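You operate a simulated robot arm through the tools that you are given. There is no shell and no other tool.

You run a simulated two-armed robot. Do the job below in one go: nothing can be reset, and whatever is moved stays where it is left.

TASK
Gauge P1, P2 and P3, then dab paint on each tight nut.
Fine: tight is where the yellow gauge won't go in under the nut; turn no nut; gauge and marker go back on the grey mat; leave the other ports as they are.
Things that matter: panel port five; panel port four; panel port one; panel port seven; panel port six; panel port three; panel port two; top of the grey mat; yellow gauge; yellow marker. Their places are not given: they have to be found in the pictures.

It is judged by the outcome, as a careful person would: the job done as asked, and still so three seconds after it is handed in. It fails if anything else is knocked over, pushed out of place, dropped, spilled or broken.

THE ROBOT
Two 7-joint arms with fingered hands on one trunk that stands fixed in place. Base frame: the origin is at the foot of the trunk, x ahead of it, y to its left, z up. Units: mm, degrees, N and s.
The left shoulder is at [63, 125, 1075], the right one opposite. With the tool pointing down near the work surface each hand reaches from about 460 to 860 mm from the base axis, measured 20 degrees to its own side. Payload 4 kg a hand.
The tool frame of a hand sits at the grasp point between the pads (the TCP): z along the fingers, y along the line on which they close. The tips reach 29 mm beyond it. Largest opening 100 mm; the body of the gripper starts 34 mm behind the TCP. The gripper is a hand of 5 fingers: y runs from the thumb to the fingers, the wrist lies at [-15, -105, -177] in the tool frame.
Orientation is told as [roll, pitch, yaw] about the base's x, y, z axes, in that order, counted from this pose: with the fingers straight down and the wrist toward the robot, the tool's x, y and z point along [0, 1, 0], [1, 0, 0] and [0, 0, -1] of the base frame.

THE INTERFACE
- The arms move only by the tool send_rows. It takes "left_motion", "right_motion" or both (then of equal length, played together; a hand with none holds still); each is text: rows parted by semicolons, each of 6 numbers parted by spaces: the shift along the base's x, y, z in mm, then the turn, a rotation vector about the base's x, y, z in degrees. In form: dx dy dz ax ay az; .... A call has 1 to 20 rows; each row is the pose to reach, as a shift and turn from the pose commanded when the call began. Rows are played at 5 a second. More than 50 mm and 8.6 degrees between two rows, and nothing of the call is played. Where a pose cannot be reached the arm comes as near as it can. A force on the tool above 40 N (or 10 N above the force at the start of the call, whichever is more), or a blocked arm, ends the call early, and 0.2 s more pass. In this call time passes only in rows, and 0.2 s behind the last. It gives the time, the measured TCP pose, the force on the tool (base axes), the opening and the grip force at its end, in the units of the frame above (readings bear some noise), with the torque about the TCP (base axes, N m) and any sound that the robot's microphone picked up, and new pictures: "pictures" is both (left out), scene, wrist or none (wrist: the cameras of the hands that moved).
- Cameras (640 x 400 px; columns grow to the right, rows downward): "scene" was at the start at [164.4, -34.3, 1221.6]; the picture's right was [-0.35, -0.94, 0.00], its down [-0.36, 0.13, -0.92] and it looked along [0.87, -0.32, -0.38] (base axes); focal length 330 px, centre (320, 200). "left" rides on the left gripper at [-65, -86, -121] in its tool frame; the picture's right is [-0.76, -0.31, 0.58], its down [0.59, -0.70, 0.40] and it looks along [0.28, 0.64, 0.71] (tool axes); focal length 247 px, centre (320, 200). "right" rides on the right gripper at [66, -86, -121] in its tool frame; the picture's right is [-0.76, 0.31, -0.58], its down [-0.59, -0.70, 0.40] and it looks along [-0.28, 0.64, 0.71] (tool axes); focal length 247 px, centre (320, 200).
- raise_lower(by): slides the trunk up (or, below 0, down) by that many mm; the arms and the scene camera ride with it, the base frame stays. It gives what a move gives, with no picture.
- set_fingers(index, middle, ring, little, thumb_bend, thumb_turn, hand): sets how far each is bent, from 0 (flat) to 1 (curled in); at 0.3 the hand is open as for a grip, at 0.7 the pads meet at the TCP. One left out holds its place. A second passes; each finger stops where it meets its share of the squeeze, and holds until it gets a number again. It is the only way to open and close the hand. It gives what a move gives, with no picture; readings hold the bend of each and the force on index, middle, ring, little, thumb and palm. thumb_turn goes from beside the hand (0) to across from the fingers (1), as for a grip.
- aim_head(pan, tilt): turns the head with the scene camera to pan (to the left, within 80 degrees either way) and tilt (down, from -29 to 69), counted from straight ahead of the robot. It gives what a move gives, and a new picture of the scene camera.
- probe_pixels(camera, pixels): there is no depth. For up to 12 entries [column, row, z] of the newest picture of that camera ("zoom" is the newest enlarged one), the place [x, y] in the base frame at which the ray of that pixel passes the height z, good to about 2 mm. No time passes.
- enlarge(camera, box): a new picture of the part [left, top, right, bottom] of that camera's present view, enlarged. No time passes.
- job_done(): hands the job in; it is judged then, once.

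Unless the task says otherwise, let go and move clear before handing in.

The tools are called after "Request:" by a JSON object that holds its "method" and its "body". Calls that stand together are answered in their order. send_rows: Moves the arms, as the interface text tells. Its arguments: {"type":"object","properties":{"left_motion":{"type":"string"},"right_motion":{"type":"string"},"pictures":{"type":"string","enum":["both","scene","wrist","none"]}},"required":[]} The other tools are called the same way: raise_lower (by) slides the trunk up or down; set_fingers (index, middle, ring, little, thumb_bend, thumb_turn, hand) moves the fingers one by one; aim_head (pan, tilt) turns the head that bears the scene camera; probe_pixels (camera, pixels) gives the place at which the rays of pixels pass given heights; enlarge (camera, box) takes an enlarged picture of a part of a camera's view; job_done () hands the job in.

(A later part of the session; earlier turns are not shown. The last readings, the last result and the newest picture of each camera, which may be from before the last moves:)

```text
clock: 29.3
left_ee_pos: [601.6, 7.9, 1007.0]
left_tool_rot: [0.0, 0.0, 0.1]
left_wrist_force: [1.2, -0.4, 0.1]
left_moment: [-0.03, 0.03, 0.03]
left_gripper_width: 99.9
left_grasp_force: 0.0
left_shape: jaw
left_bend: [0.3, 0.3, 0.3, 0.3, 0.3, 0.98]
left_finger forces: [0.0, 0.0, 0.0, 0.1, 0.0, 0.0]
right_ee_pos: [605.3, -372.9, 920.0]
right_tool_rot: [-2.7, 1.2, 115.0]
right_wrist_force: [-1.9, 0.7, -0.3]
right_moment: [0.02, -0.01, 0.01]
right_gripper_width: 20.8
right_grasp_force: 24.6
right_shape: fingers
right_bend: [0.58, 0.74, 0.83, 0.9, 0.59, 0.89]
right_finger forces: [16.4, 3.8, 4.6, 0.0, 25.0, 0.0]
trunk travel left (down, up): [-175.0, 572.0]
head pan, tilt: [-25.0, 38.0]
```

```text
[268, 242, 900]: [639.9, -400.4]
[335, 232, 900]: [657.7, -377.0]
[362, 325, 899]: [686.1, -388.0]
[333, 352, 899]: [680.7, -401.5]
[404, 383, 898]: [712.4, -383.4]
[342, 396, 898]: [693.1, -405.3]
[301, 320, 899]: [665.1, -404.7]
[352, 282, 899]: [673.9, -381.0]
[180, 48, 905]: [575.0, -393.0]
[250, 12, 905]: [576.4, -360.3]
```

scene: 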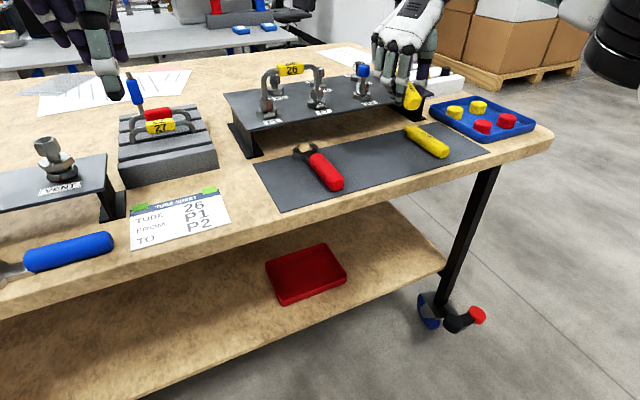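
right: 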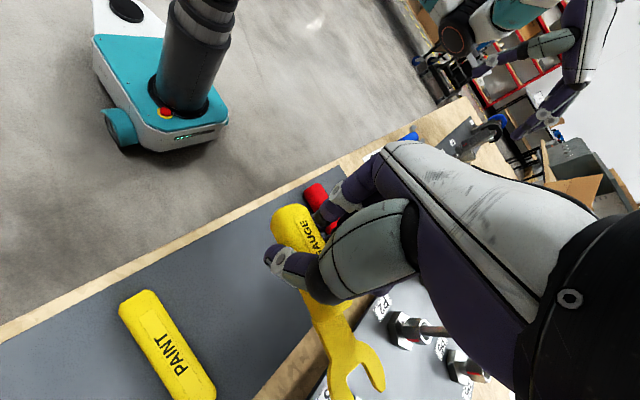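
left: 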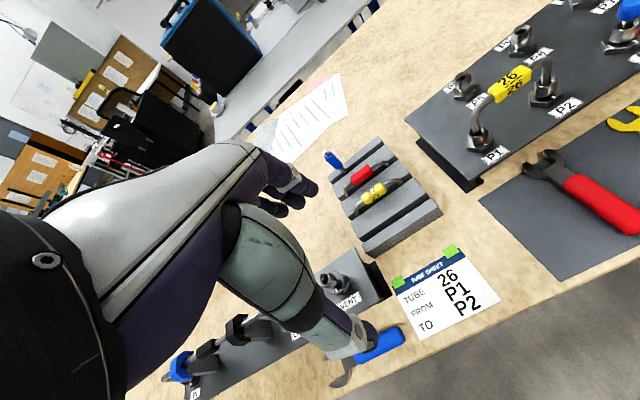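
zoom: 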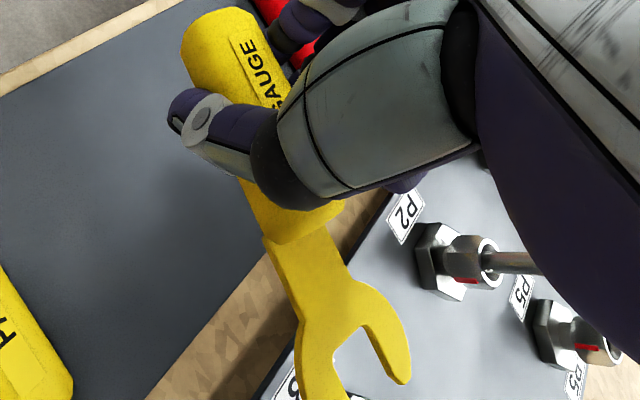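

The axis estimates disagree (-10° to -21°), so I need a second viewpoint. I'll bring the gauge back into the left camera's view with a bit more yaw.

Request:
{"method": "send_rows", "body": {"right_motion": "2 30 0 0 0 3; 4 65 0 0 0 6; 6 100 0 0 0 9; 8 125 0 0 0 12; 8 125 0 0 0 12"}}

Request:
{"method": "enlarge", "body": {"camera": "left", "box": [520, 0, 640, 90]}}

Request:
{"method": "enlarge", "body": {"camera": "right", "box": [300, 280, 440, 400]}}

```text
clock: 30.5
left_ee_pos: [601.7, 8.4, 1008.2]
left_tool_rot: [0.0, 0.0, 0.1]
left_wrist_force: [-0.6, 0.3, -0.5]
left_moment: [0.04, 0.01, -0.01]
left_gripper_width: 100.0
left_grasp_force: 0.0
left_shape: jaw
left_bend: [0.3, 0.3, 0.3, 0.3, 0.3, 0.98]
left_finger forces: [0.1, 0.1, 0.1, 0.0, 0.0, 0.0]
right_ee_pos: [613.6, -247.0, 920.0]
right_tool_rot: [-2.7, 1.2, 127.1]
right_wrist_force: [0.2, 0.0, 0.0]
right_moment: [0.03, 0.02, -0.04]
right_gripper_width: 20.6
right_grasp_force: 24.4
right_shape: fingers
right_bend: [0.58, 0.74, 0.83, 0.9, 0.59, 0.89]
right_finger forces: [16.4, 3.9, 4.5, 0.1, 25.0, 0.1]
trunk travel left (down, up): [-175.0, 572.0]
head pan, tilt: [-25.0, 38.0]
```

scene: 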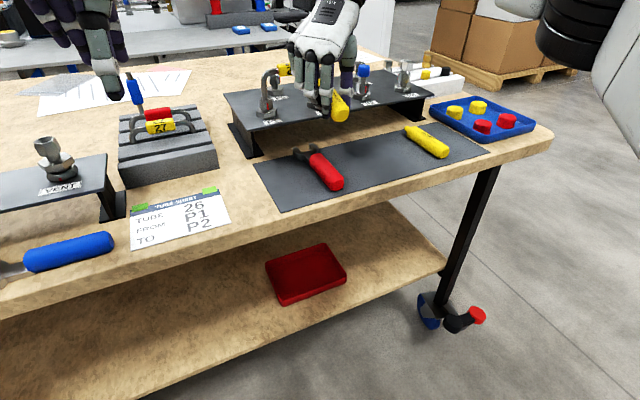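
right: 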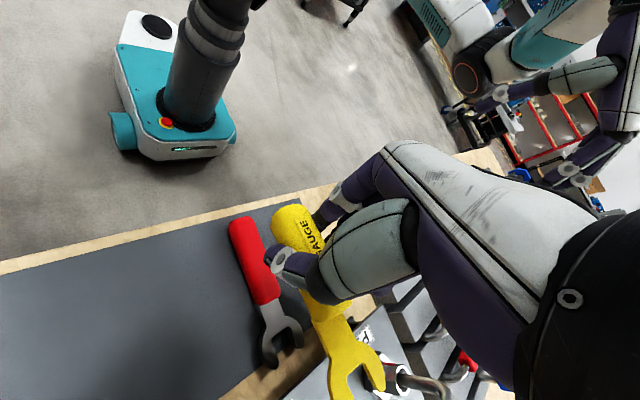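

```text
4.44 times, centred on (580, 45) of left
```

zoom: 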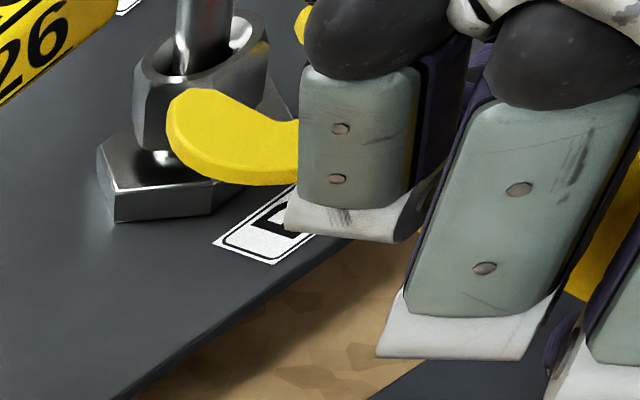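

```text
3.33 times, centred on (370, 340) of right
```

zoom: 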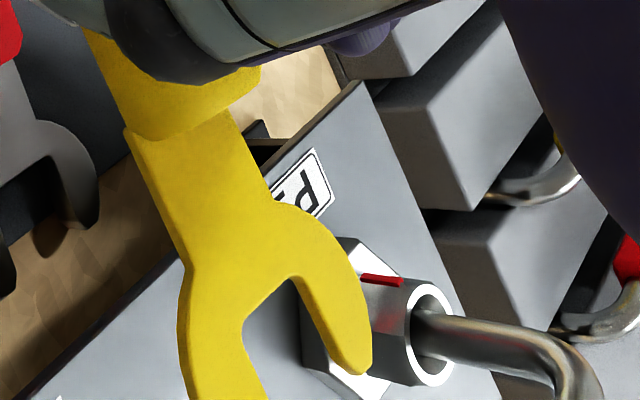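

I'll triangulate the left tine tip again: right zoom (366,370), left zoom about (170,115).

Request:
{"method": "probe_pixels", "body": {"camera": "zoom", "pixels": [[366, 370, 895], [366, 370, 915], [293, 277, 895], [293, 277, 915], [243, 325, 905], [265, 200, 905], [185, 262, 905], [263, 85, 905], [128, 132, 905]]}}

Request:
{"method": "enlarge", "body": {"camera": "left", "box": [520, 0, 640, 90]}}

Request:
{"method": "probe_pixels", "body": {"camera": "zoom", "pixels": [[170, 113, 895], [170, 113, 915], [298, 10, 895], [298, 10, 915], [185, 90, 905], [240, 175, 905]]}}

```text
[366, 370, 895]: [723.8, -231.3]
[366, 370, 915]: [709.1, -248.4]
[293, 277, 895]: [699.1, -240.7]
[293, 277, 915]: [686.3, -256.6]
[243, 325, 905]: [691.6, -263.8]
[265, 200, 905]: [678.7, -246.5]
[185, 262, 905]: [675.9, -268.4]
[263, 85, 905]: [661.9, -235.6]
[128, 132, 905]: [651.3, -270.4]
```

```text
4.44 times, centred on (580, 45) of left
```

zoom: 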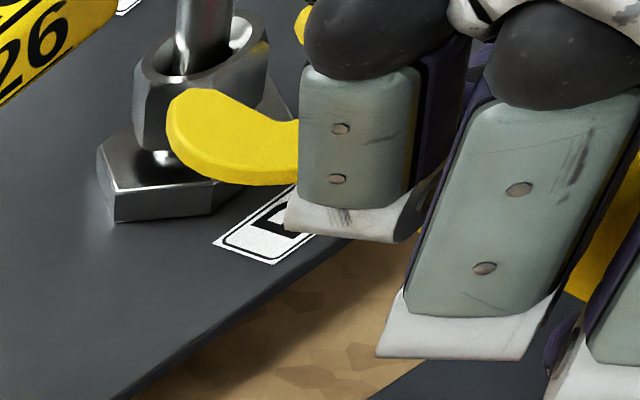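

```text
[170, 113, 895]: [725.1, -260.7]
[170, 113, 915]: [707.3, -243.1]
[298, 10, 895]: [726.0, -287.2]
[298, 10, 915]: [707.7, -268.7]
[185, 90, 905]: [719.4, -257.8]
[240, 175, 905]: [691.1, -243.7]
```

The left tine tip is now at (711,-246,912), so the gauge is nearly straight in yaw but about 7° nose-up. I'll pitch the hand +7° to level it and re-check.

Request:
{"method": "send_rows", "body": {"right_motion": "0 0 0 0 3.5 0; 0 0 0 0 7 0; 0 0 0 0 7 0"}}

Request:
{"method": "enlarge", "body": {"camera": "right", "box": [300, 280, 440, 400]}}

Request:
{"method": "enlarge", "body": {"camera": "left", "box": [520, 0, 640, 90]}}

Request:
{"method": "enlarge", "body": {"camera": "scene", "box": [280, 70, 370, 130]}}

```text
clock: 31.3
left_ee_pos: [600.4, 7.6, 1007.7]
left_tool_rot: [0.0, 0.0, 0.1]
left_wrist_force: [0.5, 0.0, -0.2]
left_moment: [0.0, -0.01, 0.0]
left_gripper_width: 100.0
left_grasp_force: 0.1
left_shape: jaw
left_bend: [0.3, 0.3, 0.3, 0.3, 0.3, 0.98]
left_finger forces: [0.1, 0.0, 0.1, 0.1, 0.1, 0.1]
right_ee_pos: [612.2, -248.1, 920.3]
right_tool_rot: [2.9, -3.0, 126.9]
right_wrist_force: [-0.1, -0.9, -0.3]
right_moment: [-0.01, -0.01, 0.01]
right_gripper_width: 20.7
right_grasp_force: 24.7
right_shape: fingers
right_bend: [0.58, 0.74, 0.83, 0.9, 0.59, 0.89]
right_finger forces: [16.4, 4.1, 4.4, 0.0, 25.0, 0.0]
trunk travel left (down, up): [-175.0, 572.0]
head pan, tilt: [-25.0, 38.0]
```

scene: 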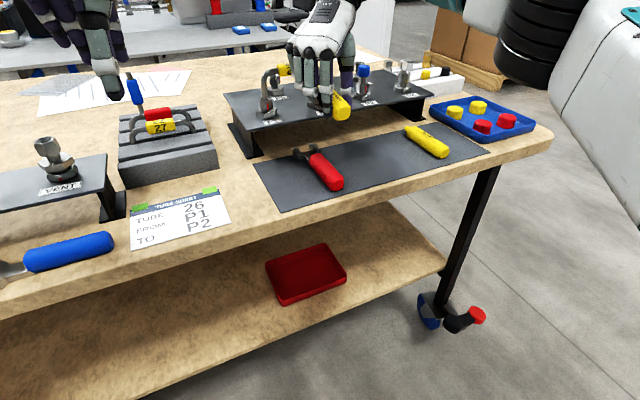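
right: 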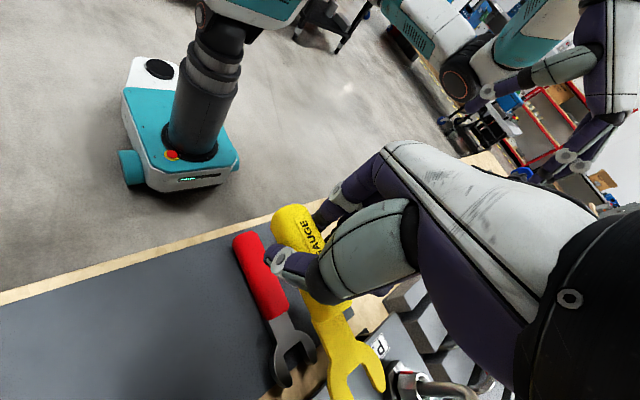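

```text
3.33 times, centred on (370, 340) of right
```

zoom: 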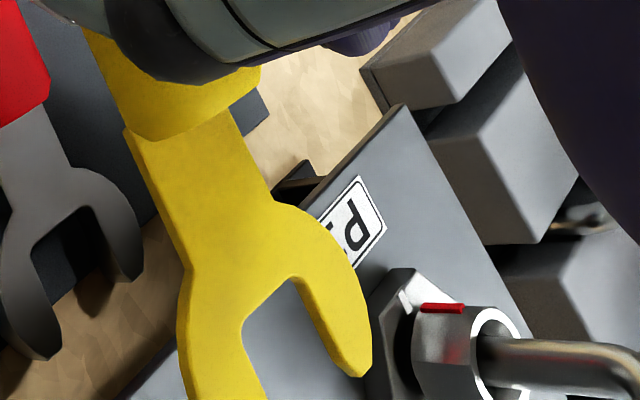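

```text
4.44 times, centred on (580, 45) of left
```

zoom: 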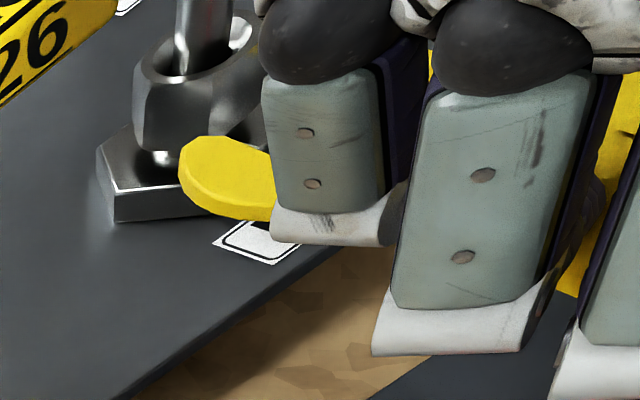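

```text
6.67 times, centred on (325, 100) of scene
```

zoom: 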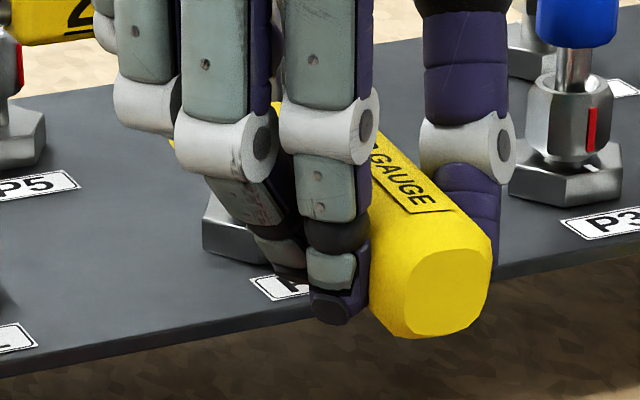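

I'll re-triangulate the tine tip and the label corner in this levelled pose.

Request:
{"method": "probe_pixels", "body": {"camera": "zoom", "pixels": [[455, 208, 900], [455, 208, 920], [411, 213, 900], [411, 213, 920]]}}

Request:
{"method": "enlarge", "body": {"camera": "left", "box": [520, 0, 640, 90]}}

Request:
{"method": "probe_pixels", "body": {"camera": "zoom", "pixels": [[181, 160, 890], [181, 160, 910], [255, 10, 890], [255, 10, 910]]}}

Request:
{"method": "enlarge", "body": {"camera": "right", "box": [300, 280, 440, 400]}}

Request:
{"method": "probe_pixels", "body": {"camera": "zoom", "pixels": [[366, 372, 890], [366, 372, 910], [293, 278, 890], [293, 278, 910], [243, 325, 890], [243, 325, 910], [268, 202, 900], [185, 262, 900]]}}

Request:
{"method": "enlarge", "body": {"camera": "right", "box": [260, 190, 360, 260]}}

```text
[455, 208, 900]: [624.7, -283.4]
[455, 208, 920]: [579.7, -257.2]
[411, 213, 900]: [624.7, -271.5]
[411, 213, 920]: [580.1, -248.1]
```

```text
4.44 times, centred on (580, 45) of left
```

zoom: 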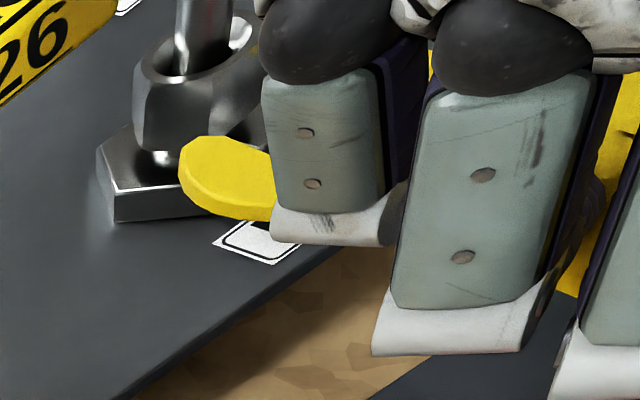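

```text
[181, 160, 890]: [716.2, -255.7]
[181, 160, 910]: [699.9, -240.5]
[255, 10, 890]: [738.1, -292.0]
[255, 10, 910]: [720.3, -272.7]
```

```text
3.33 times, centred on (370, 340) of right
```

zoom: 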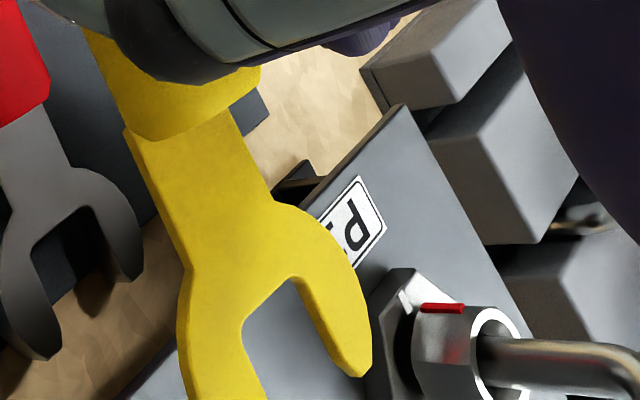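

```text
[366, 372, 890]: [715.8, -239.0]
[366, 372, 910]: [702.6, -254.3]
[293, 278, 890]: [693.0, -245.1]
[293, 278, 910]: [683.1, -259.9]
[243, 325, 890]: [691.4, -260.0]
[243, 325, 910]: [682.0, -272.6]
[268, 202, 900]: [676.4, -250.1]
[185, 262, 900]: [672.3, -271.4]
```

```text
5.71 times, centred on (310, 225) of right
```

zoom: 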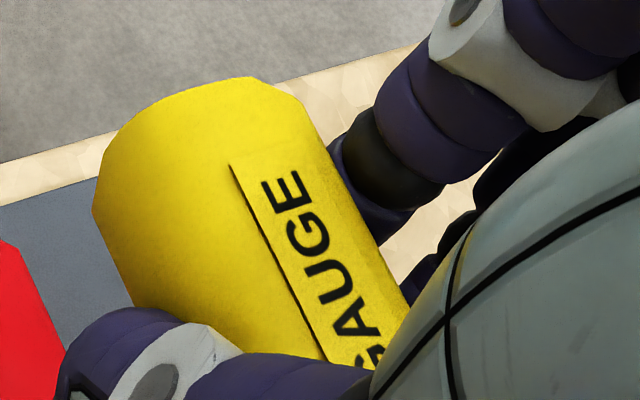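

Request:
{"method": "probe_pixels", "body": {"camera": "zoom", "pixels": [[231, 165, 900], [231, 165, 920], [288, 140, 900], [288, 140, 920]]}}

```text
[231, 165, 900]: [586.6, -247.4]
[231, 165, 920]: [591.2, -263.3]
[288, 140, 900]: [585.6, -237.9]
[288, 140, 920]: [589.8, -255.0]
```

The gauge is now level within about 1°, with fork top ≈19 mm below TCP, centre ≈12 mm right of TCP and tips ≈95 mm ahead. I'll go back in front of P3 with the tips short of the nut.

Request:
{"method": "send_rows", "body": {"right_motion": "0 -35 0 0 0 1; 0 -75 0 0 0 2; 4 -110 0 0 0 2; 8 -129 -10 0 0 2; 12 -129 -20 0 0 2; 14 -129 -28 0 0 2; 14 -129 -28 0 0 2"}}

Request:
{"method": "enlarge", "body": {"camera": "right", "box": [300, 290, 420, 400]}}

Request:
{"method": "enlarge", "body": {"camera": "scene", "box": [330, 60, 410, 120]}}

```text
clock: 32.9
left_ee_pos: [602.5, 6.2, 1006.7]
left_tool_rot: [0.0, 0.0, 0.1]
left_wrist_force: [0.8, -0.6, -0.2]
left_moment: [-0.03, -0.02, -0.01]
left_gripper_width: 99.5
left_grasp_force: 0.1
left_shape: jaw
left_bend: [0.3, 0.3, 0.3, 0.3, 0.3, 0.98]
left_finger forces: [0.0, 0.1, 0.1, 0.0, 0.0, 0.0]
right_ee_pos: [597.6, -364.2, 886.2]
right_tool_rot: [2.7, -2.8, 128.9]
right_wrist_force: [0.2, 0.2, -1.5]
right_moment: [0.01, -0.01, 0.03]
right_gripper_width: 20.5
right_grasp_force: 24.7
right_shape: fingers
right_bend: [0.58, 0.74, 0.83, 0.9, 0.59, 0.89]
right_finger forces: [16.5, 4.3, 4.4, 0.0, 25.1, 0.0]
right hand out of reach, approached as far as the arm can: row 2, 3, 4, 5, 6, 7
trunk travel left (down, up): [-175.0, 572.0]
head pan, tilt: [-25.0, 38.0]
```

scene: 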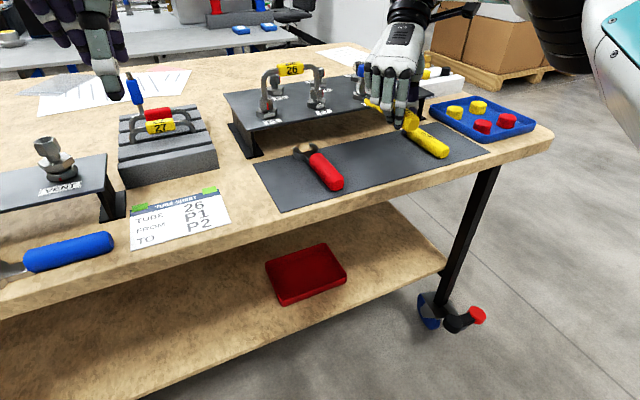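
right: 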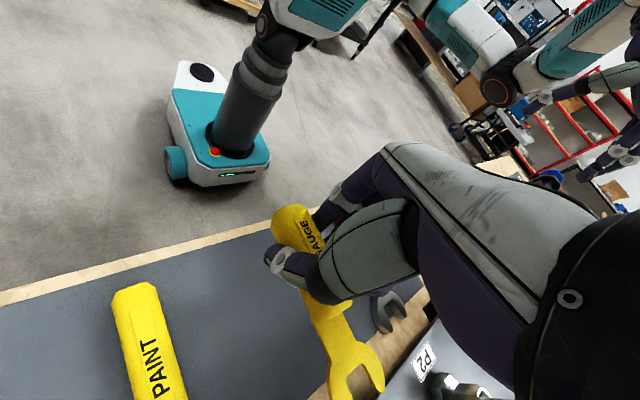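

```text
3.64 times, centred on (360, 345) of right
```

zoom: 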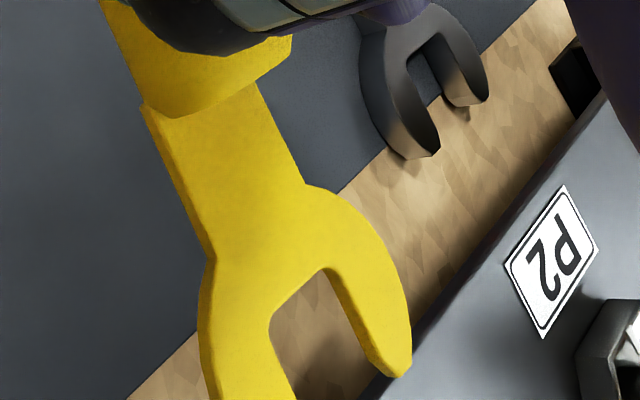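

```text
6.67 times, centred on (370, 90) of scene
```

zoom: 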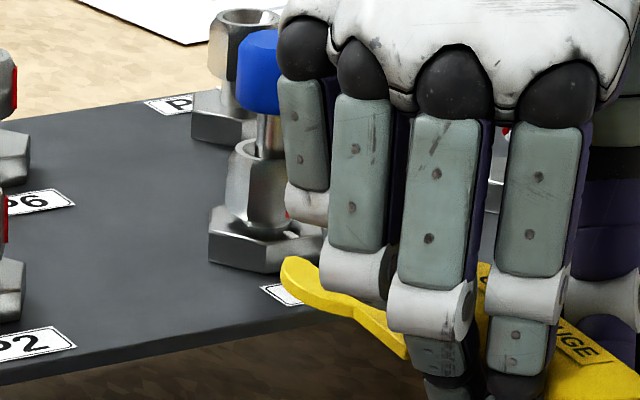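

At yaw 129 the arm can't reach P3, so I'll go back to yaw 115, where it could, and approach P3's round stem at about -14°. I'll set a standoff ahead of P3.

Request:
{"method": "send_rows", "body": {"right_motion": "-10 15 4 0 0 -5; 0 25 4 0 0 -10; 4.8 25.4 0 0 0 -14; 4.8 25.4 0 0 0 -14"}}

Request:
{"method": "enlarge", "body": {"camera": "right", "box": [300, 290, 420, 400]}}

Request:
{"method": "enlarge", "body": {"camera": "scene", "box": [330, 60, 410, 120]}}

```text
clock: 33.9
left_ee_pos: [601.7, 6.6, 1007.4]
left_tool_rot: [-0.1, -0.1, 0.0]
left_wrist_force: [0.3, 0.9, -0.7]
left_moment: [-0.02, -0.01, 0.0]
left_gripper_width: 99.9
left_grasp_force: 0.0
left_shape: jaw
left_bend: [0.3, 0.3, 0.3, 0.3, 0.3, 0.98]
left_finger forces: [0.0, 0.1, 0.0, 0.0, 0.1, 0.1]
right_ee_pos: [601.0, -338.4, 887.0]
right_tool_rot: [2.9, -3.0, 114.9]
right_wrist_force: [-0.9, 0.5, -0.7]
right_moment: [-0.03, -0.01, 0.02]
right_gripper_width: 20.8
right_grasp_force: 25.1
right_shape: fingers
right_bend: [0.58, 0.74, 0.83, 0.9, 0.59, 0.89]
right_finger forces: [16.4, 4.2, 4.3, 0.1, 25.0, 0.0]
trunk travel left (down, up): [-175.0, 572.0]
head pan, tilt: [-25.0, 38.0]
```

scene: 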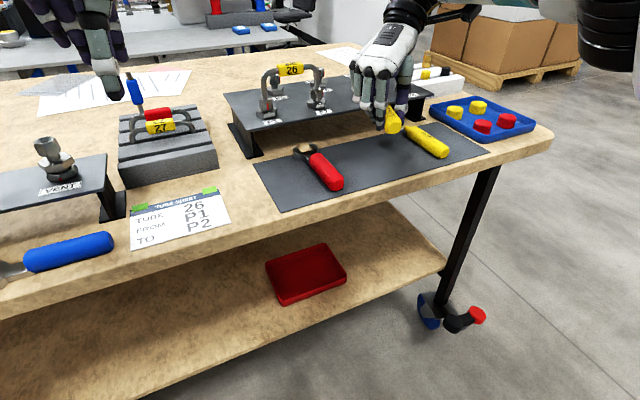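
right: 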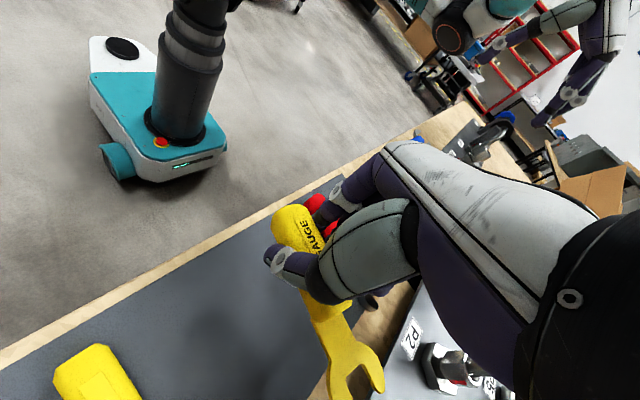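

```text
3.64 times, centred on (360, 345) of right
```

zoom: 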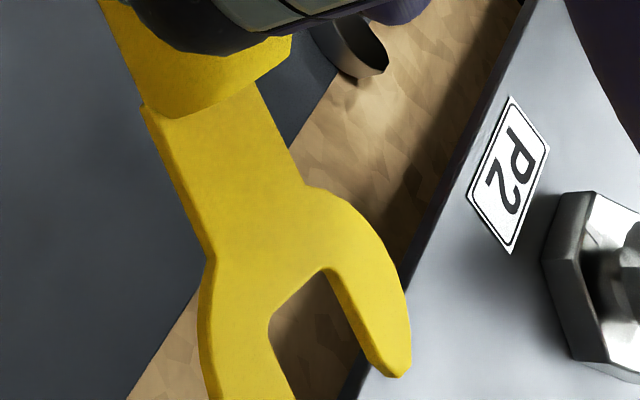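

```text
6.67 times, centred on (370, 90) of scene
```

zoom: 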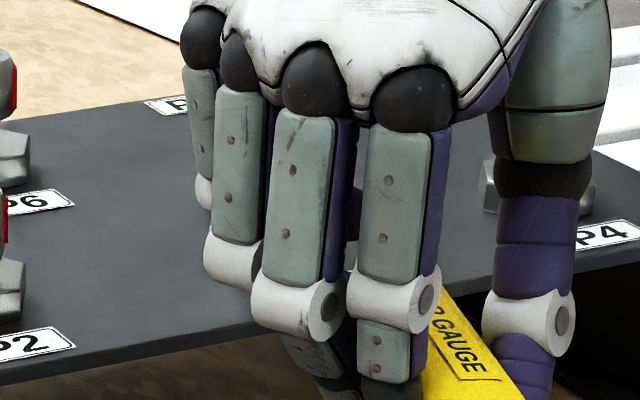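

The command baseline was the clipped pose, and the hand is now at (601,-338.4,887). I'll move to the P3 standoff at (632,-351,892).

Request:
{"method": "send_rows", "body": {"right_motion": "0 -6 5 0 0 0; 15 -12.7 6 0 0 0; 31 -12.7 5 0 0 0; 31 -12.7 5 0 0 0"}}

Request:
{"method": "enlarge", "body": {"camera": "right", "box": [300, 290, 420, 400]}}

Request:
{"method": "probe_pixels", "body": {"camera": "zoom", "pixels": [[405, 375, 872], [322, 270, 872], [270, 320, 872]]}}

Request:
{"method": "enlarge", "body": {"camera": "scene", "box": [330, 60, 410, 120]}}

```text
clock: 34.9
left_ee_pos: [602.3, 8.1, 1007.8]
left_tool_rot: [0.0, 0.1, 0.1]
left_wrist_force: [-0.2, -0.5, 0.4]
left_moment: [0.0, 0.03, 0.02]
left_gripper_width: 99.6
left_grasp_force: 0.1
left_shape: jaw
left_bend: [0.3, 0.3, 0.3, 0.3, 0.3, 0.98]
left_finger forces: [0.1, 0.0, 0.0, 0.0, 0.0, 0.0]
right_ee_pos: [625.6, -348.7, 889.9]
right_tool_rot: [2.9, -2.9, 115.0]
right_wrist_force: [0.1, -0.6, -1.4]
right_moment: [-0.01, -0.03, 0.03]
right_gripper_width: 21.0
right_grasp_force: 24.9
right_shape: fingers
right_bend: [0.58, 0.74, 0.83, 0.9, 0.59, 0.89]
right_finger forces: [16.3, 4.3, 4.2, 0.1, 25.1, 0.0]
right hand out of reach, approached as far as the arm can: row 3, 4
trunk travel left (down, up): [-175.0, 572.0]
head pan, tilt: [-25.0, 38.0]
```

scene: 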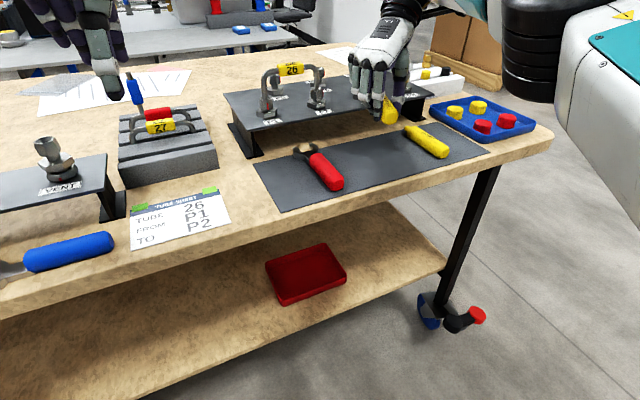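
right: 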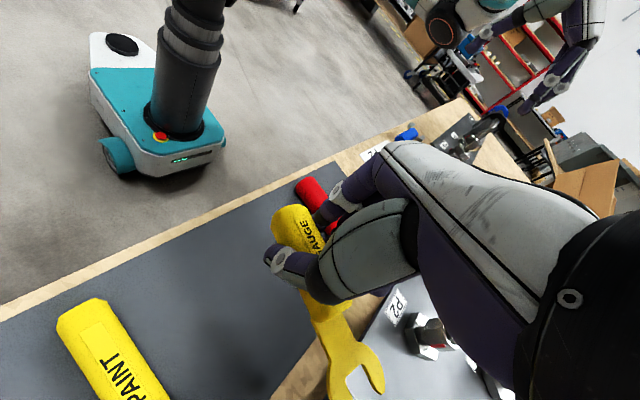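

```text
3.64 times, centred on (360, 345) of right
```

zoom: 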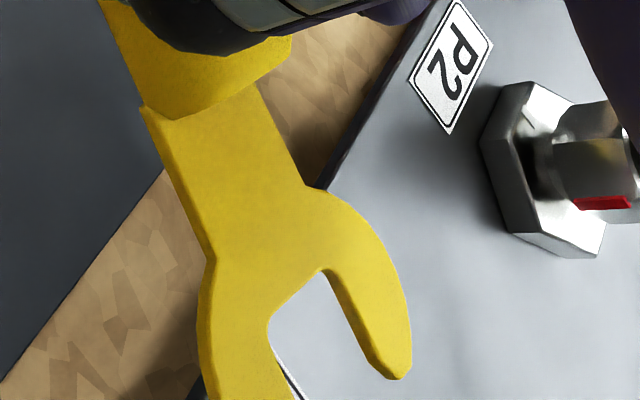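

```text
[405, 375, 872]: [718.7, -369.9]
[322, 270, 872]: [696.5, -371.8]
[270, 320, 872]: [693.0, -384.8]
```

```text
6.67 times, centred on (370, 90) of scene
```

zoom: 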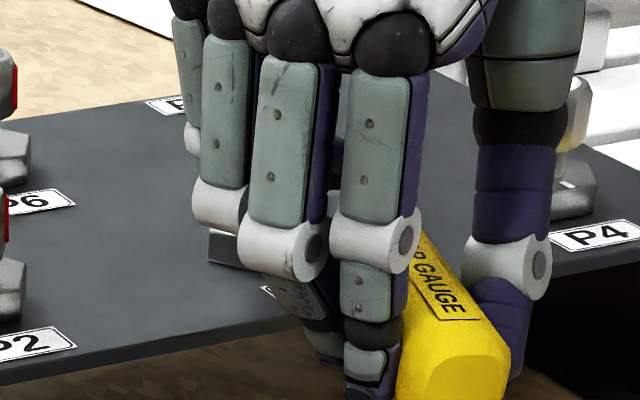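

The wrist limit stopped it again at (625.6,-348.7). Lowering the trunk extended the reach before, so I'll raise both hands 80 mm and then lower the trunk 80 mm.

Request:
{"method": "send_rows", "body": {"right_motion": "-10 0 25 0 0 0; -15 0 55 0 0 0; -15 0 80 0 0 0; -15 0 80 0 0 0", "left_motion": "0 0 25 0 0 0; 0 0 55 0 0 0; 0 0 80 0 0 0; 0 0 80 0 0 0", "pictures": "none"}}

Request:
{"method": "raise_lower", "body": {"by": -80}}

```text
clock: 35.9
left_ee_pos: [601.1, 5.6, 1087.6]
left_tool_rot: [-0.1, 0.1, 0.2]
left_wrist_force: [0.3, 0.2, 0.1]
left_moment: [0.05, -0.03, -0.01]
left_gripper_width: 99.8
left_grasp_force: 0.1
left_shape: jaw
left_bend: [0.3, 0.3, 0.3, 0.3, 0.3, 0.98]
left_finger forces: [0.0, 0.0, 0.1, 0.0, 0.1, 0.0]
right_ee_pos: [602.2, -343.6, 966.4]
right_tool_rot: [2.8, -2.7, 114.9]
right_wrist_force: [-0.3, 0.6, -0.2]
right_moment: [0.02, -0.01, 0.02]
right_gripper_width: 21.0
right_grasp_force: 25.1
right_shape: fingers
right_bend: [0.58, 0.74, 0.83, 0.9, 0.6, 0.89]
right_finger forces: [16.4, 4.5, 4.1, 0.0, 25.1, 0.0]
right hand out of reach, approached as far as the arm can: row 3, 4
trunk travel left (down, up): [-175.0, 572.0]
head pan, tilt: [-25.0, 38.0]
```

```text
clock: 37.1
left_ee_pos: [601.3, 8.9, 1008.1]
left_tool_rot: [0.0, -0.1, 0.1]
left_wrist_force: [1.2, -0.1, 0.3]
left_moment: [-0.01, -0.04, 0.0]
left_gripper_width: 99.6
left_grasp_force: 0.1
left_shape: jaw
left_bend: [0.3, 0.3, 0.3, 0.3, 0.3, 0.98]
left_finger forces: [0.0, 0.1, 0.0, 0.0, 0.0, 0.0]
right_ee_pos: [603.0, -343.4, 886.7]
right_tool_rot: [2.7, -3.0, 115.0]
right_wrist_force: [0.2, 0.4, -0.1]
right_moment: [0.0, -0.03, 0.03]
right_gripper_width: 21.0
right_grasp_force: 24.3
right_shape: fingers
right_bend: [0.58, 0.74, 0.83, 0.9, 0.6, 0.89]
right_finger forces: [16.4, 4.6, 4.0, 0.0, 25.1, 0.1]
trunk travel left (down, up): [-95.0, 652.0]
head pan, tilt: [-25.0, 38.0]
```

The limit got tighter with the hand high relative to the shoulder, so the opposite direction is needed. I'll raise the trunk 130 mm and then bring the hands back down.

Request:
{"method": "raise_lower", "body": {"by": 130}}

Request:
{"method": "send_rows", "body": {"right_motion": "5 0 -40 0 0 0; 10 0 -80 0 0 0; 15 0 -110 0 0 0; 20 -8 -125 0 0 0; 29 -8 -125 0 0 0; 29 -8 -125 0 0 0", "left_motion": "0 0 -40 0 0 0; 0 0 -80 0 0 0; 0 0 -110 0 0 0; 0 0 -130 0 0 0; 0 0 -130 0 0 0; 0 0 -130 0 0 0"}}

```text
clock: 38.7
left_ee_pos: [603.3, 6.3, 1137.6]
left_tool_rot: [-0.1, 0.1, 0.0]
left_wrist_force: [-0.2, -0.4, 0.1]
left_moment: [-0.04, 0.01, 0.0]
left_gripper_width: 99.7
left_grasp_force: 0.1
left_shape: jaw
left_bend: [0.3, 0.3, 0.3, 0.3, 0.3, 0.98]
left_finger forces: [0.0, 0.1, 0.0, 0.0, 0.1, 0.0]
right_ee_pos: [588.5, -342.9, 1039.7]
right_tool_rot: [0.3, -1.7, 115.0]
right_wrist_force: [-0.6, -0.7, -1.8]
right_moment: [0.0, 0.05, -0.01]
right_gripper_width: 21.0
right_grasp_force: 25.2
right_shape: fingers
right_bend: [0.58, 0.74, 0.83, 0.9, 0.6, 0.89]
right_finger forces: [16.4, 4.7, 4.0, 0.0, 25.1, 0.0]
trunk travel left (down, up): [-225.0, 522.0]
head pan, tilt: [-25.0, 38.0]
```

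```text
clock: 40.1
left_ee_pos: [601.9, 7.0, 1006.7]
left_tool_rot: [0.0, 0.0, 0.0]
left_wrist_force: [-0.7, -0.4, -0.1]
left_moment: [0.02, -0.02, -0.01]
left_gripper_width: 99.8
left_grasp_force: 0.1
left_shape: jaw
left_bend: [0.3, 0.3, 0.3, 0.3, 0.3, 0.98]
left_finger forces: [0.1, 0.0, 0.1, 0.0, 0.1, 0.1]
right_ee_pos: [615.9, -351.3, 916.1]
right_tool_rot: [0.2, -1.6, 114.9]
right_wrist_force: [0.2, -1.3, 0.1]
right_moment: [0.01, 0.02, 0.02]
right_gripper_width: 20.8
right_grasp_force: 25.1
right_shape: fingers
right_bend: [0.58, 0.74, 0.83, 0.9, 0.6, 0.89]
right_finger forces: [16.4, 4.7, 3.9, 0.1, 25.1, 0.1]
trunk travel left (down, up): [-225.0, 522.0]
head pan, tilt: [-25.0, 38.0]
```

scene: 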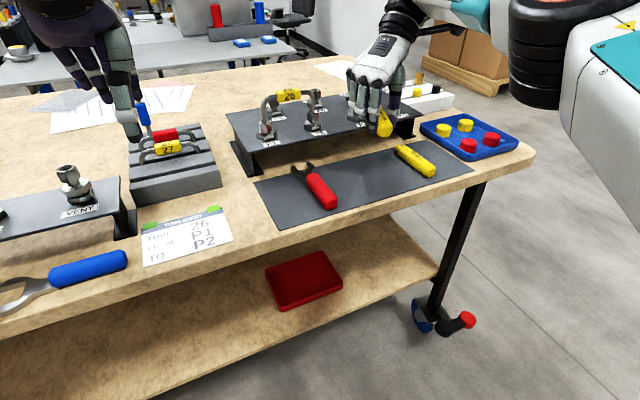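
right: 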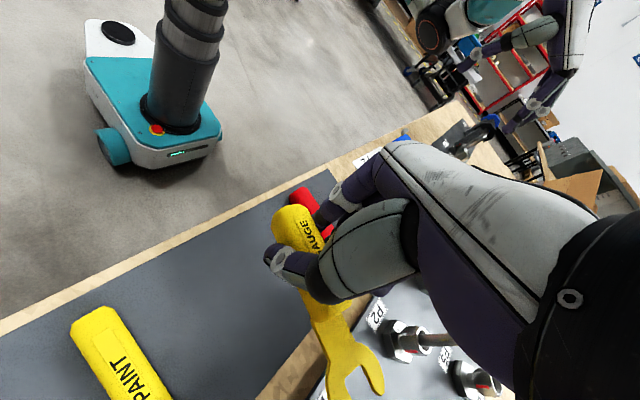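
left: 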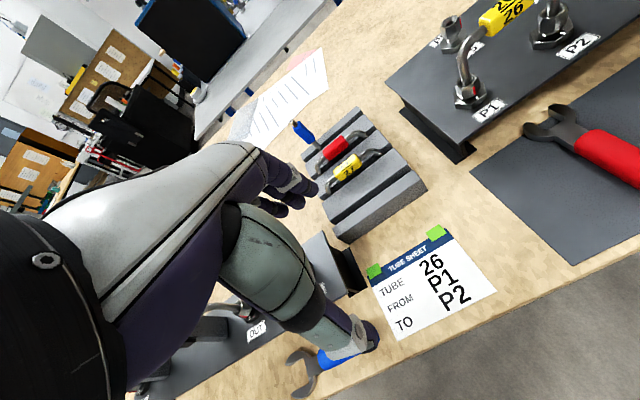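

The trunk move let the tool pitch drift ~3° nose-up. I'll restore it with +3° about y and move toward the P3 standoff, watching for the reach flag.

Request:
{"method": "send_rows", "body": {"right_motion": "0 0 -8 0 1.5 0; 5 0 -16 0 3 0; 10 0 -24 0 3 0; 16 0 -24 0 3 0; 16 0 -24 0 3 0"}}

Request:
{"method": "enlarge", "body": {"camera": "right", "box": [300, 290, 420, 400]}}

Request:
{"method": "enlarge", "body": {"camera": "scene", "box": [320, 70, 420, 145]}}

```text
clock: 41.3
left_ee_pos: [601.9, 6.7, 1006.9]
left_tool_rot: [0.0, 0.0, 0.0]
left_wrist_force: [-0.7, -0.2, 0.4]
left_moment: [-0.04, 0.01, 0.0]
left_gripper_width: 99.9
left_grasp_force: 0.1
left_shape: jaw
left_bend: [0.3, 0.3, 0.3, 0.3, 0.3, 0.98]
left_finger forces: [0.0, 0.0, 0.0, 0.0, 0.0, 0.0]
right_ee_pos: [617.3, -351.1, 908.1]
right_tool_rot: [1.5, -2.3, 114.8]
right_wrist_force: [-0.1, 0.5, -0.8]
right_moment: [-0.04, 0.02, 0.01]
right_gripper_width: 20.9
right_grasp_force: 25.2
right_shape: fingers
right_bend: [0.58, 0.74, 0.83, 0.9, 0.6, 0.89]
right_finger forces: [16.4, 4.6, 4.0, 0.1, 25.0, 0.0]
right hand out of reach, approached as far as the arm can: row 2, 3, 4, 5
trunk travel left (down, up): [-225.0, 522.0]
head pan, tilt: [-25.0, 38.0]
```

scene: 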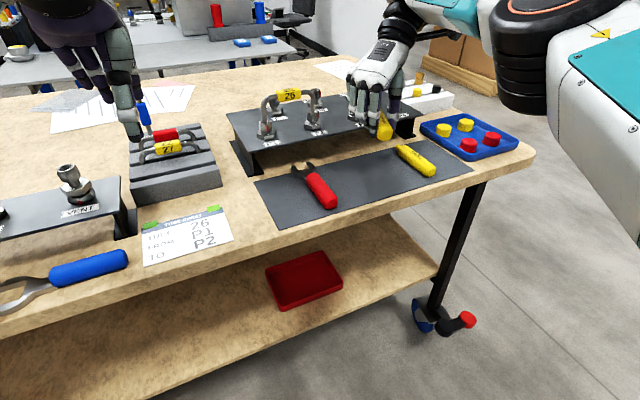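
right: 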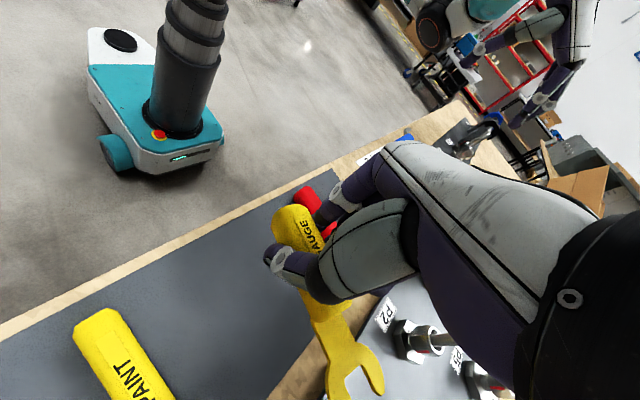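

```text
3.64 times, centred on (360, 345) of right
```

zoom: 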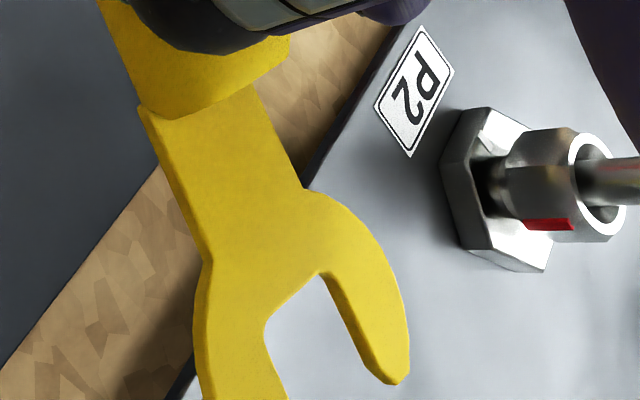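

```text
5.33 times, centred on (370, 108) of scene
```

zoom: 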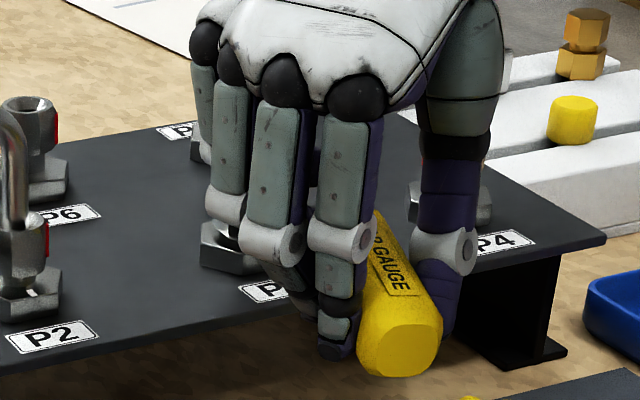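

P3 can't be reached squarely with this gauge-in-hand angle. The fingers behave like springs, so I'll take the gauge low over the mat at yaw 90 and rotate it back by easing ring and middle.

Request:
{"method": "send_rows", "body": {"right_motion": "-10 5 5 0 0 0; -25 15 5 -0.5 -0.8 -6; -27 25 0 -1 -1.6 -12; -27 26 -15 -1.45 -2.3 -19; -27 26 -35 -1.45 -2.3 -25; -27 26 -60 -1.45 -2.3 -25; -27 26 -72 -1.45 -2.3 -25; -27 26 -72 -1.45 -2.3 -25"}}

Request:
{"method": "enlarge", "body": {"camera": "scene", "box": [310, 90, 430, 180]}}

Request:
{"method": "enlarge", "body": {"camera": "right", "box": [220, 180, 440, 390]}}

```text
clock: 43.1
left_ee_pos: [601.9, 6.1, 1007.4]
left_tool_rot: [0.1, 0.1, 0.2]
left_wrist_force: [-0.2, -0.3, -0.3]
left_moment: [0.02, -0.01, -0.01]
left_gripper_width: 99.7
left_grasp_force: 0.0
left_shape: jaw
left_bend: [0.3, 0.3, 0.3, 0.3, 0.3, 0.98]
left_finger forces: [0.0, 0.0, 0.0, 0.0, 0.0, 0.1]
right_ee_pos: [588.9, -324.3, 835.9]
right_tool_rot: [1.0, -1.1, 89.9]
right_wrist_force: [0.1, 0.6, -1.0]
right_moment: [0.02, 0.0, -0.03]
right_gripper_width: 20.9
right_grasp_force: 24.9
right_shape: fingers
right_bend: [0.58, 0.74, 0.84, 0.9, 0.6, 0.89]
right_finger forces: [16.4, 4.9, 3.8, 0.1, 25.0, 0.0]
trunk travel left (down, up): [-225.0, 522.0]
head pan, tilt: [-25.0, 38.0]
```

scene: 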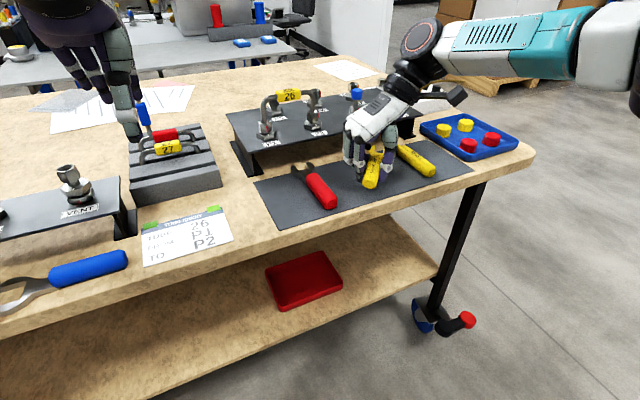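
right: 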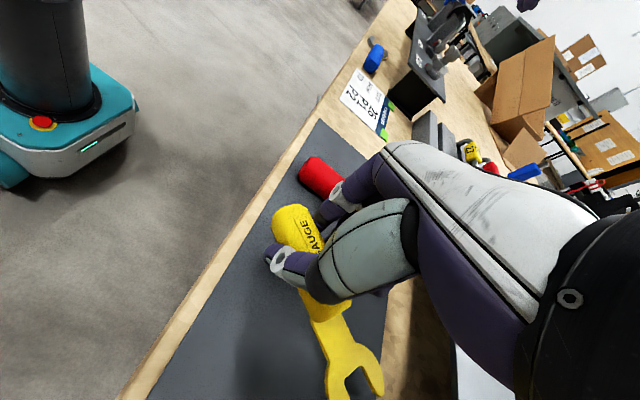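

```text
4.44 times, centred on (370, 135) of scene
```

zoom: 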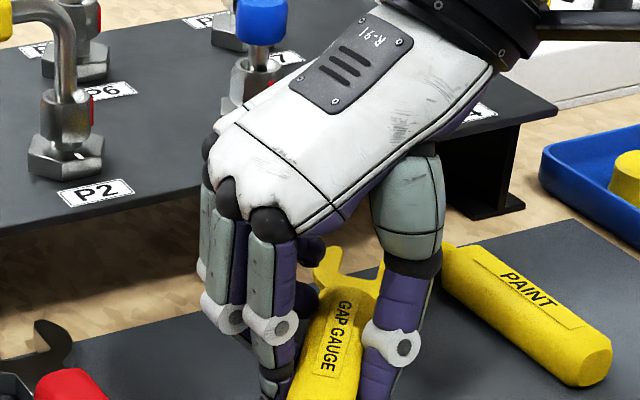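

```text
1.90 times, centred on (330, 285) of right
```

zoom: 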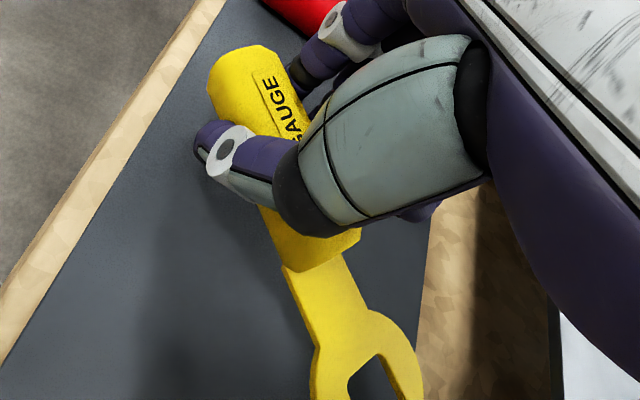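

The gauge is about 20 mm above the mat. I'll release the ring and ease the middle finger so the index rotates the handle back.

Request:
{"method": "set_fingers", "body": {"hand": "right", "ring": 0.7, "middle": 0.68}}

Request:
{"method": "enlarge", "body": {"camera": "right", "box": [220, 180, 440, 390]}}

```text
clock: 44.1
left_ee_pos: [601.9, 7.0, 1007.4]
left_tool_rot: [0.0, 0.0, 0.0]
left_wrist_force: [-0.6, 1.3, 0.1]
left_moment: [0.02, 0.0, 0.0]
left_gripper_width: 99.7
left_grasp_force: 0.0
left_shape: jaw
left_bend: [0.3, 0.3, 0.3, 0.3, 0.3, 0.98]
left_finger forces: [0.0, 0.0, 0.0, 0.1, 0.0, 0.0]
right_ee_pos: [589.6, -324.3, 835.3]
right_tool_rot: [1.1, -1.1, 89.9]
right_wrist_force: [-0.2, 0.0, -0.1]
right_moment: [-0.05, -0.02, -0.05]
right_gripper_width: 20.7
right_grasp_force: 20.9
right_shape: fingers
right_bend: [0.54, 0.65, 0.71, 0.9, 0.64, 0.91]
right_finger forces: [15.5, 2.6, 4.6, 0.0, 19.0, 0.0]
trunk travel left (down, up): [-225.0, 522.0]
head pan, tilt: [-25.0, 38.0]
```

```text
1.90 times, centred on (330, 285) of right
```

zoom: 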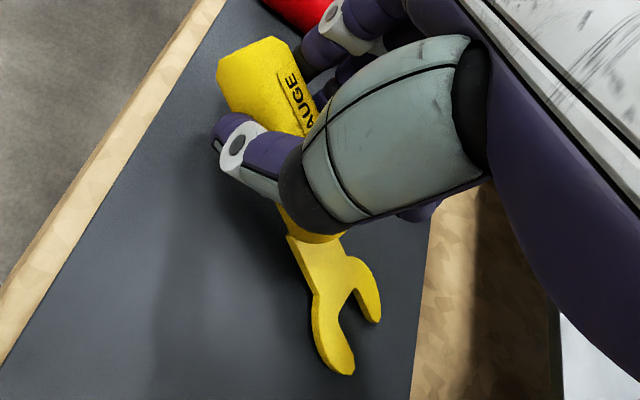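

The gauge yawed back but also dipped at the fork. I'll set it on the mat to level it and regrasp with a balanced finger setting, lowering in small steps.

Request:
{"method": "send_rows", "body": {"right_motion": "0 0 -3 0 0 0; 0 0 -6 0 0 0; 0 0 -9 0 0 0; 0 0 -9 0 0 0", "pictures": "none"}}

Request:
{"method": "enlarge", "body": {"camera": "right", "box": [220, 180, 440, 390]}}

Request:
{"method": "enlarge", "body": {"camera": "scene", "box": [320, 110, 440, 200]}}

```text
clock: 45.1
left_ee_pos: [600.9, 7.3, 1007.5]
left_tool_rot: [0.0, 0.0, 0.1]
left_wrist_force: [0.5, 0.5, -0.1]
left_moment: [0.04, -0.02, -0.04]
left_gripper_width: 99.7
left_grasp_force: 0.0
left_shape: jaw
left_bend: [0.3, 0.3, 0.3, 0.3, 0.3, 0.98]
left_finger forces: [0.0, 0.0, 0.1, 0.0, 0.0, 0.0]
right_ee_pos: [588.4, -324.3, 826.3]
right_tool_rot: [1.1, -0.9, 89.9]
right_wrist_force: [-0.3, -0.3, -0.1]
right_moment: [0.01, -0.02, 0.01]
right_gripper_width: 20.6
right_grasp_force: 20.8
right_shape: fingers
right_bend: [0.54, 0.65, 0.7, 0.9, 0.64, 0.92]
right_finger forces: [15.8, 3.7, 0.6, 0.0, 20.1, 0.0]
trunk travel left (down, up): [-225.0, 522.0]
head pan, tilt: [-25.0, 38.0]
```

```text
1.90 times, centred on (330, 285) of right
```

zoom: 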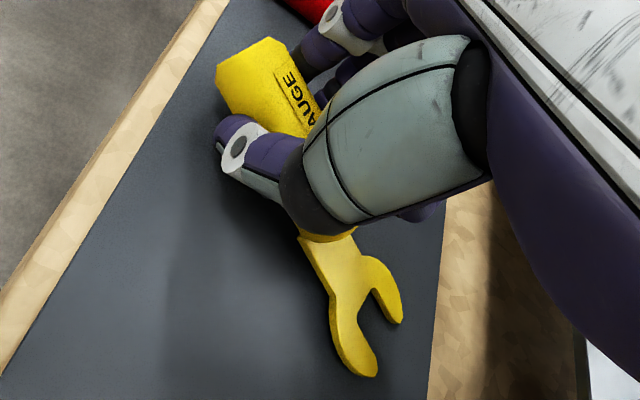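

```text
4.44 times, centred on (380, 155) of scene
```

zoom: 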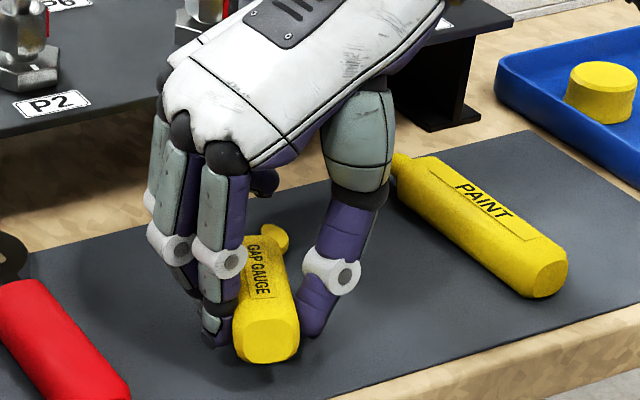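

There's no contact yet at z 826. I'll keep lowering gently.

Request:
{"method": "send_rows", "body": {"right_motion": "0 0 -2 0 0 0; 0 0 -4 0 0 0; 0 0 -6 0 0 0; 0 0 -6 0 0 0", "pictures": "none"}}

Request:
{"method": "enlarge", "body": {"camera": "right", "box": [220, 180, 440, 390]}}

```text
clock: 46.1
left_ee_pos: [601.4, 6.7, 1007.3]
left_tool_rot: [0.0, -0.1, 0.2]
left_wrist_force: [0.3, -0.6, 0.0]
left_moment: [0.0, 0.0, 0.01]
left_gripper_width: 99.9
left_grasp_force: 0.0
left_shape: jaw
left_bend: [0.3, 0.3, 0.3, 0.3, 0.3, 0.98]
left_finger forces: [0.0, 0.1, 0.0, 0.0, 0.0, 0.0]
right_ee_pos: [589.8, -324.8, 820.8]
right_tool_rot: [1.0, -1.0, 89.9]
right_wrist_force: [-1.1, 0.3, 1.0]
right_moment: [-0.01, -0.04, -0.02]
right_gripper_width: 20.6
right_grasp_force: 20.0
right_shape: fingers
right_bend: [0.54, 0.65, 0.7, 0.9, 0.64, 0.92]
right_finger forces: [15.6, 4.3, 0.4, 0.0, 20.4, 0.0]
trunk travel left (down, up): [-225.0, 522.0]
head pan, tilt: [-25.0, 38.0]
```

```text
1.90 times, centred on (330, 285) of right
```

zoom: 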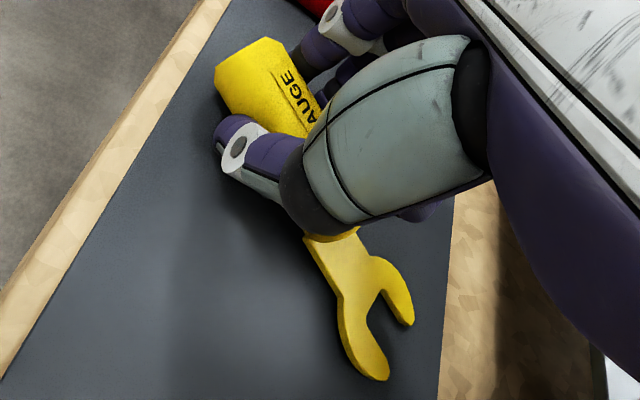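

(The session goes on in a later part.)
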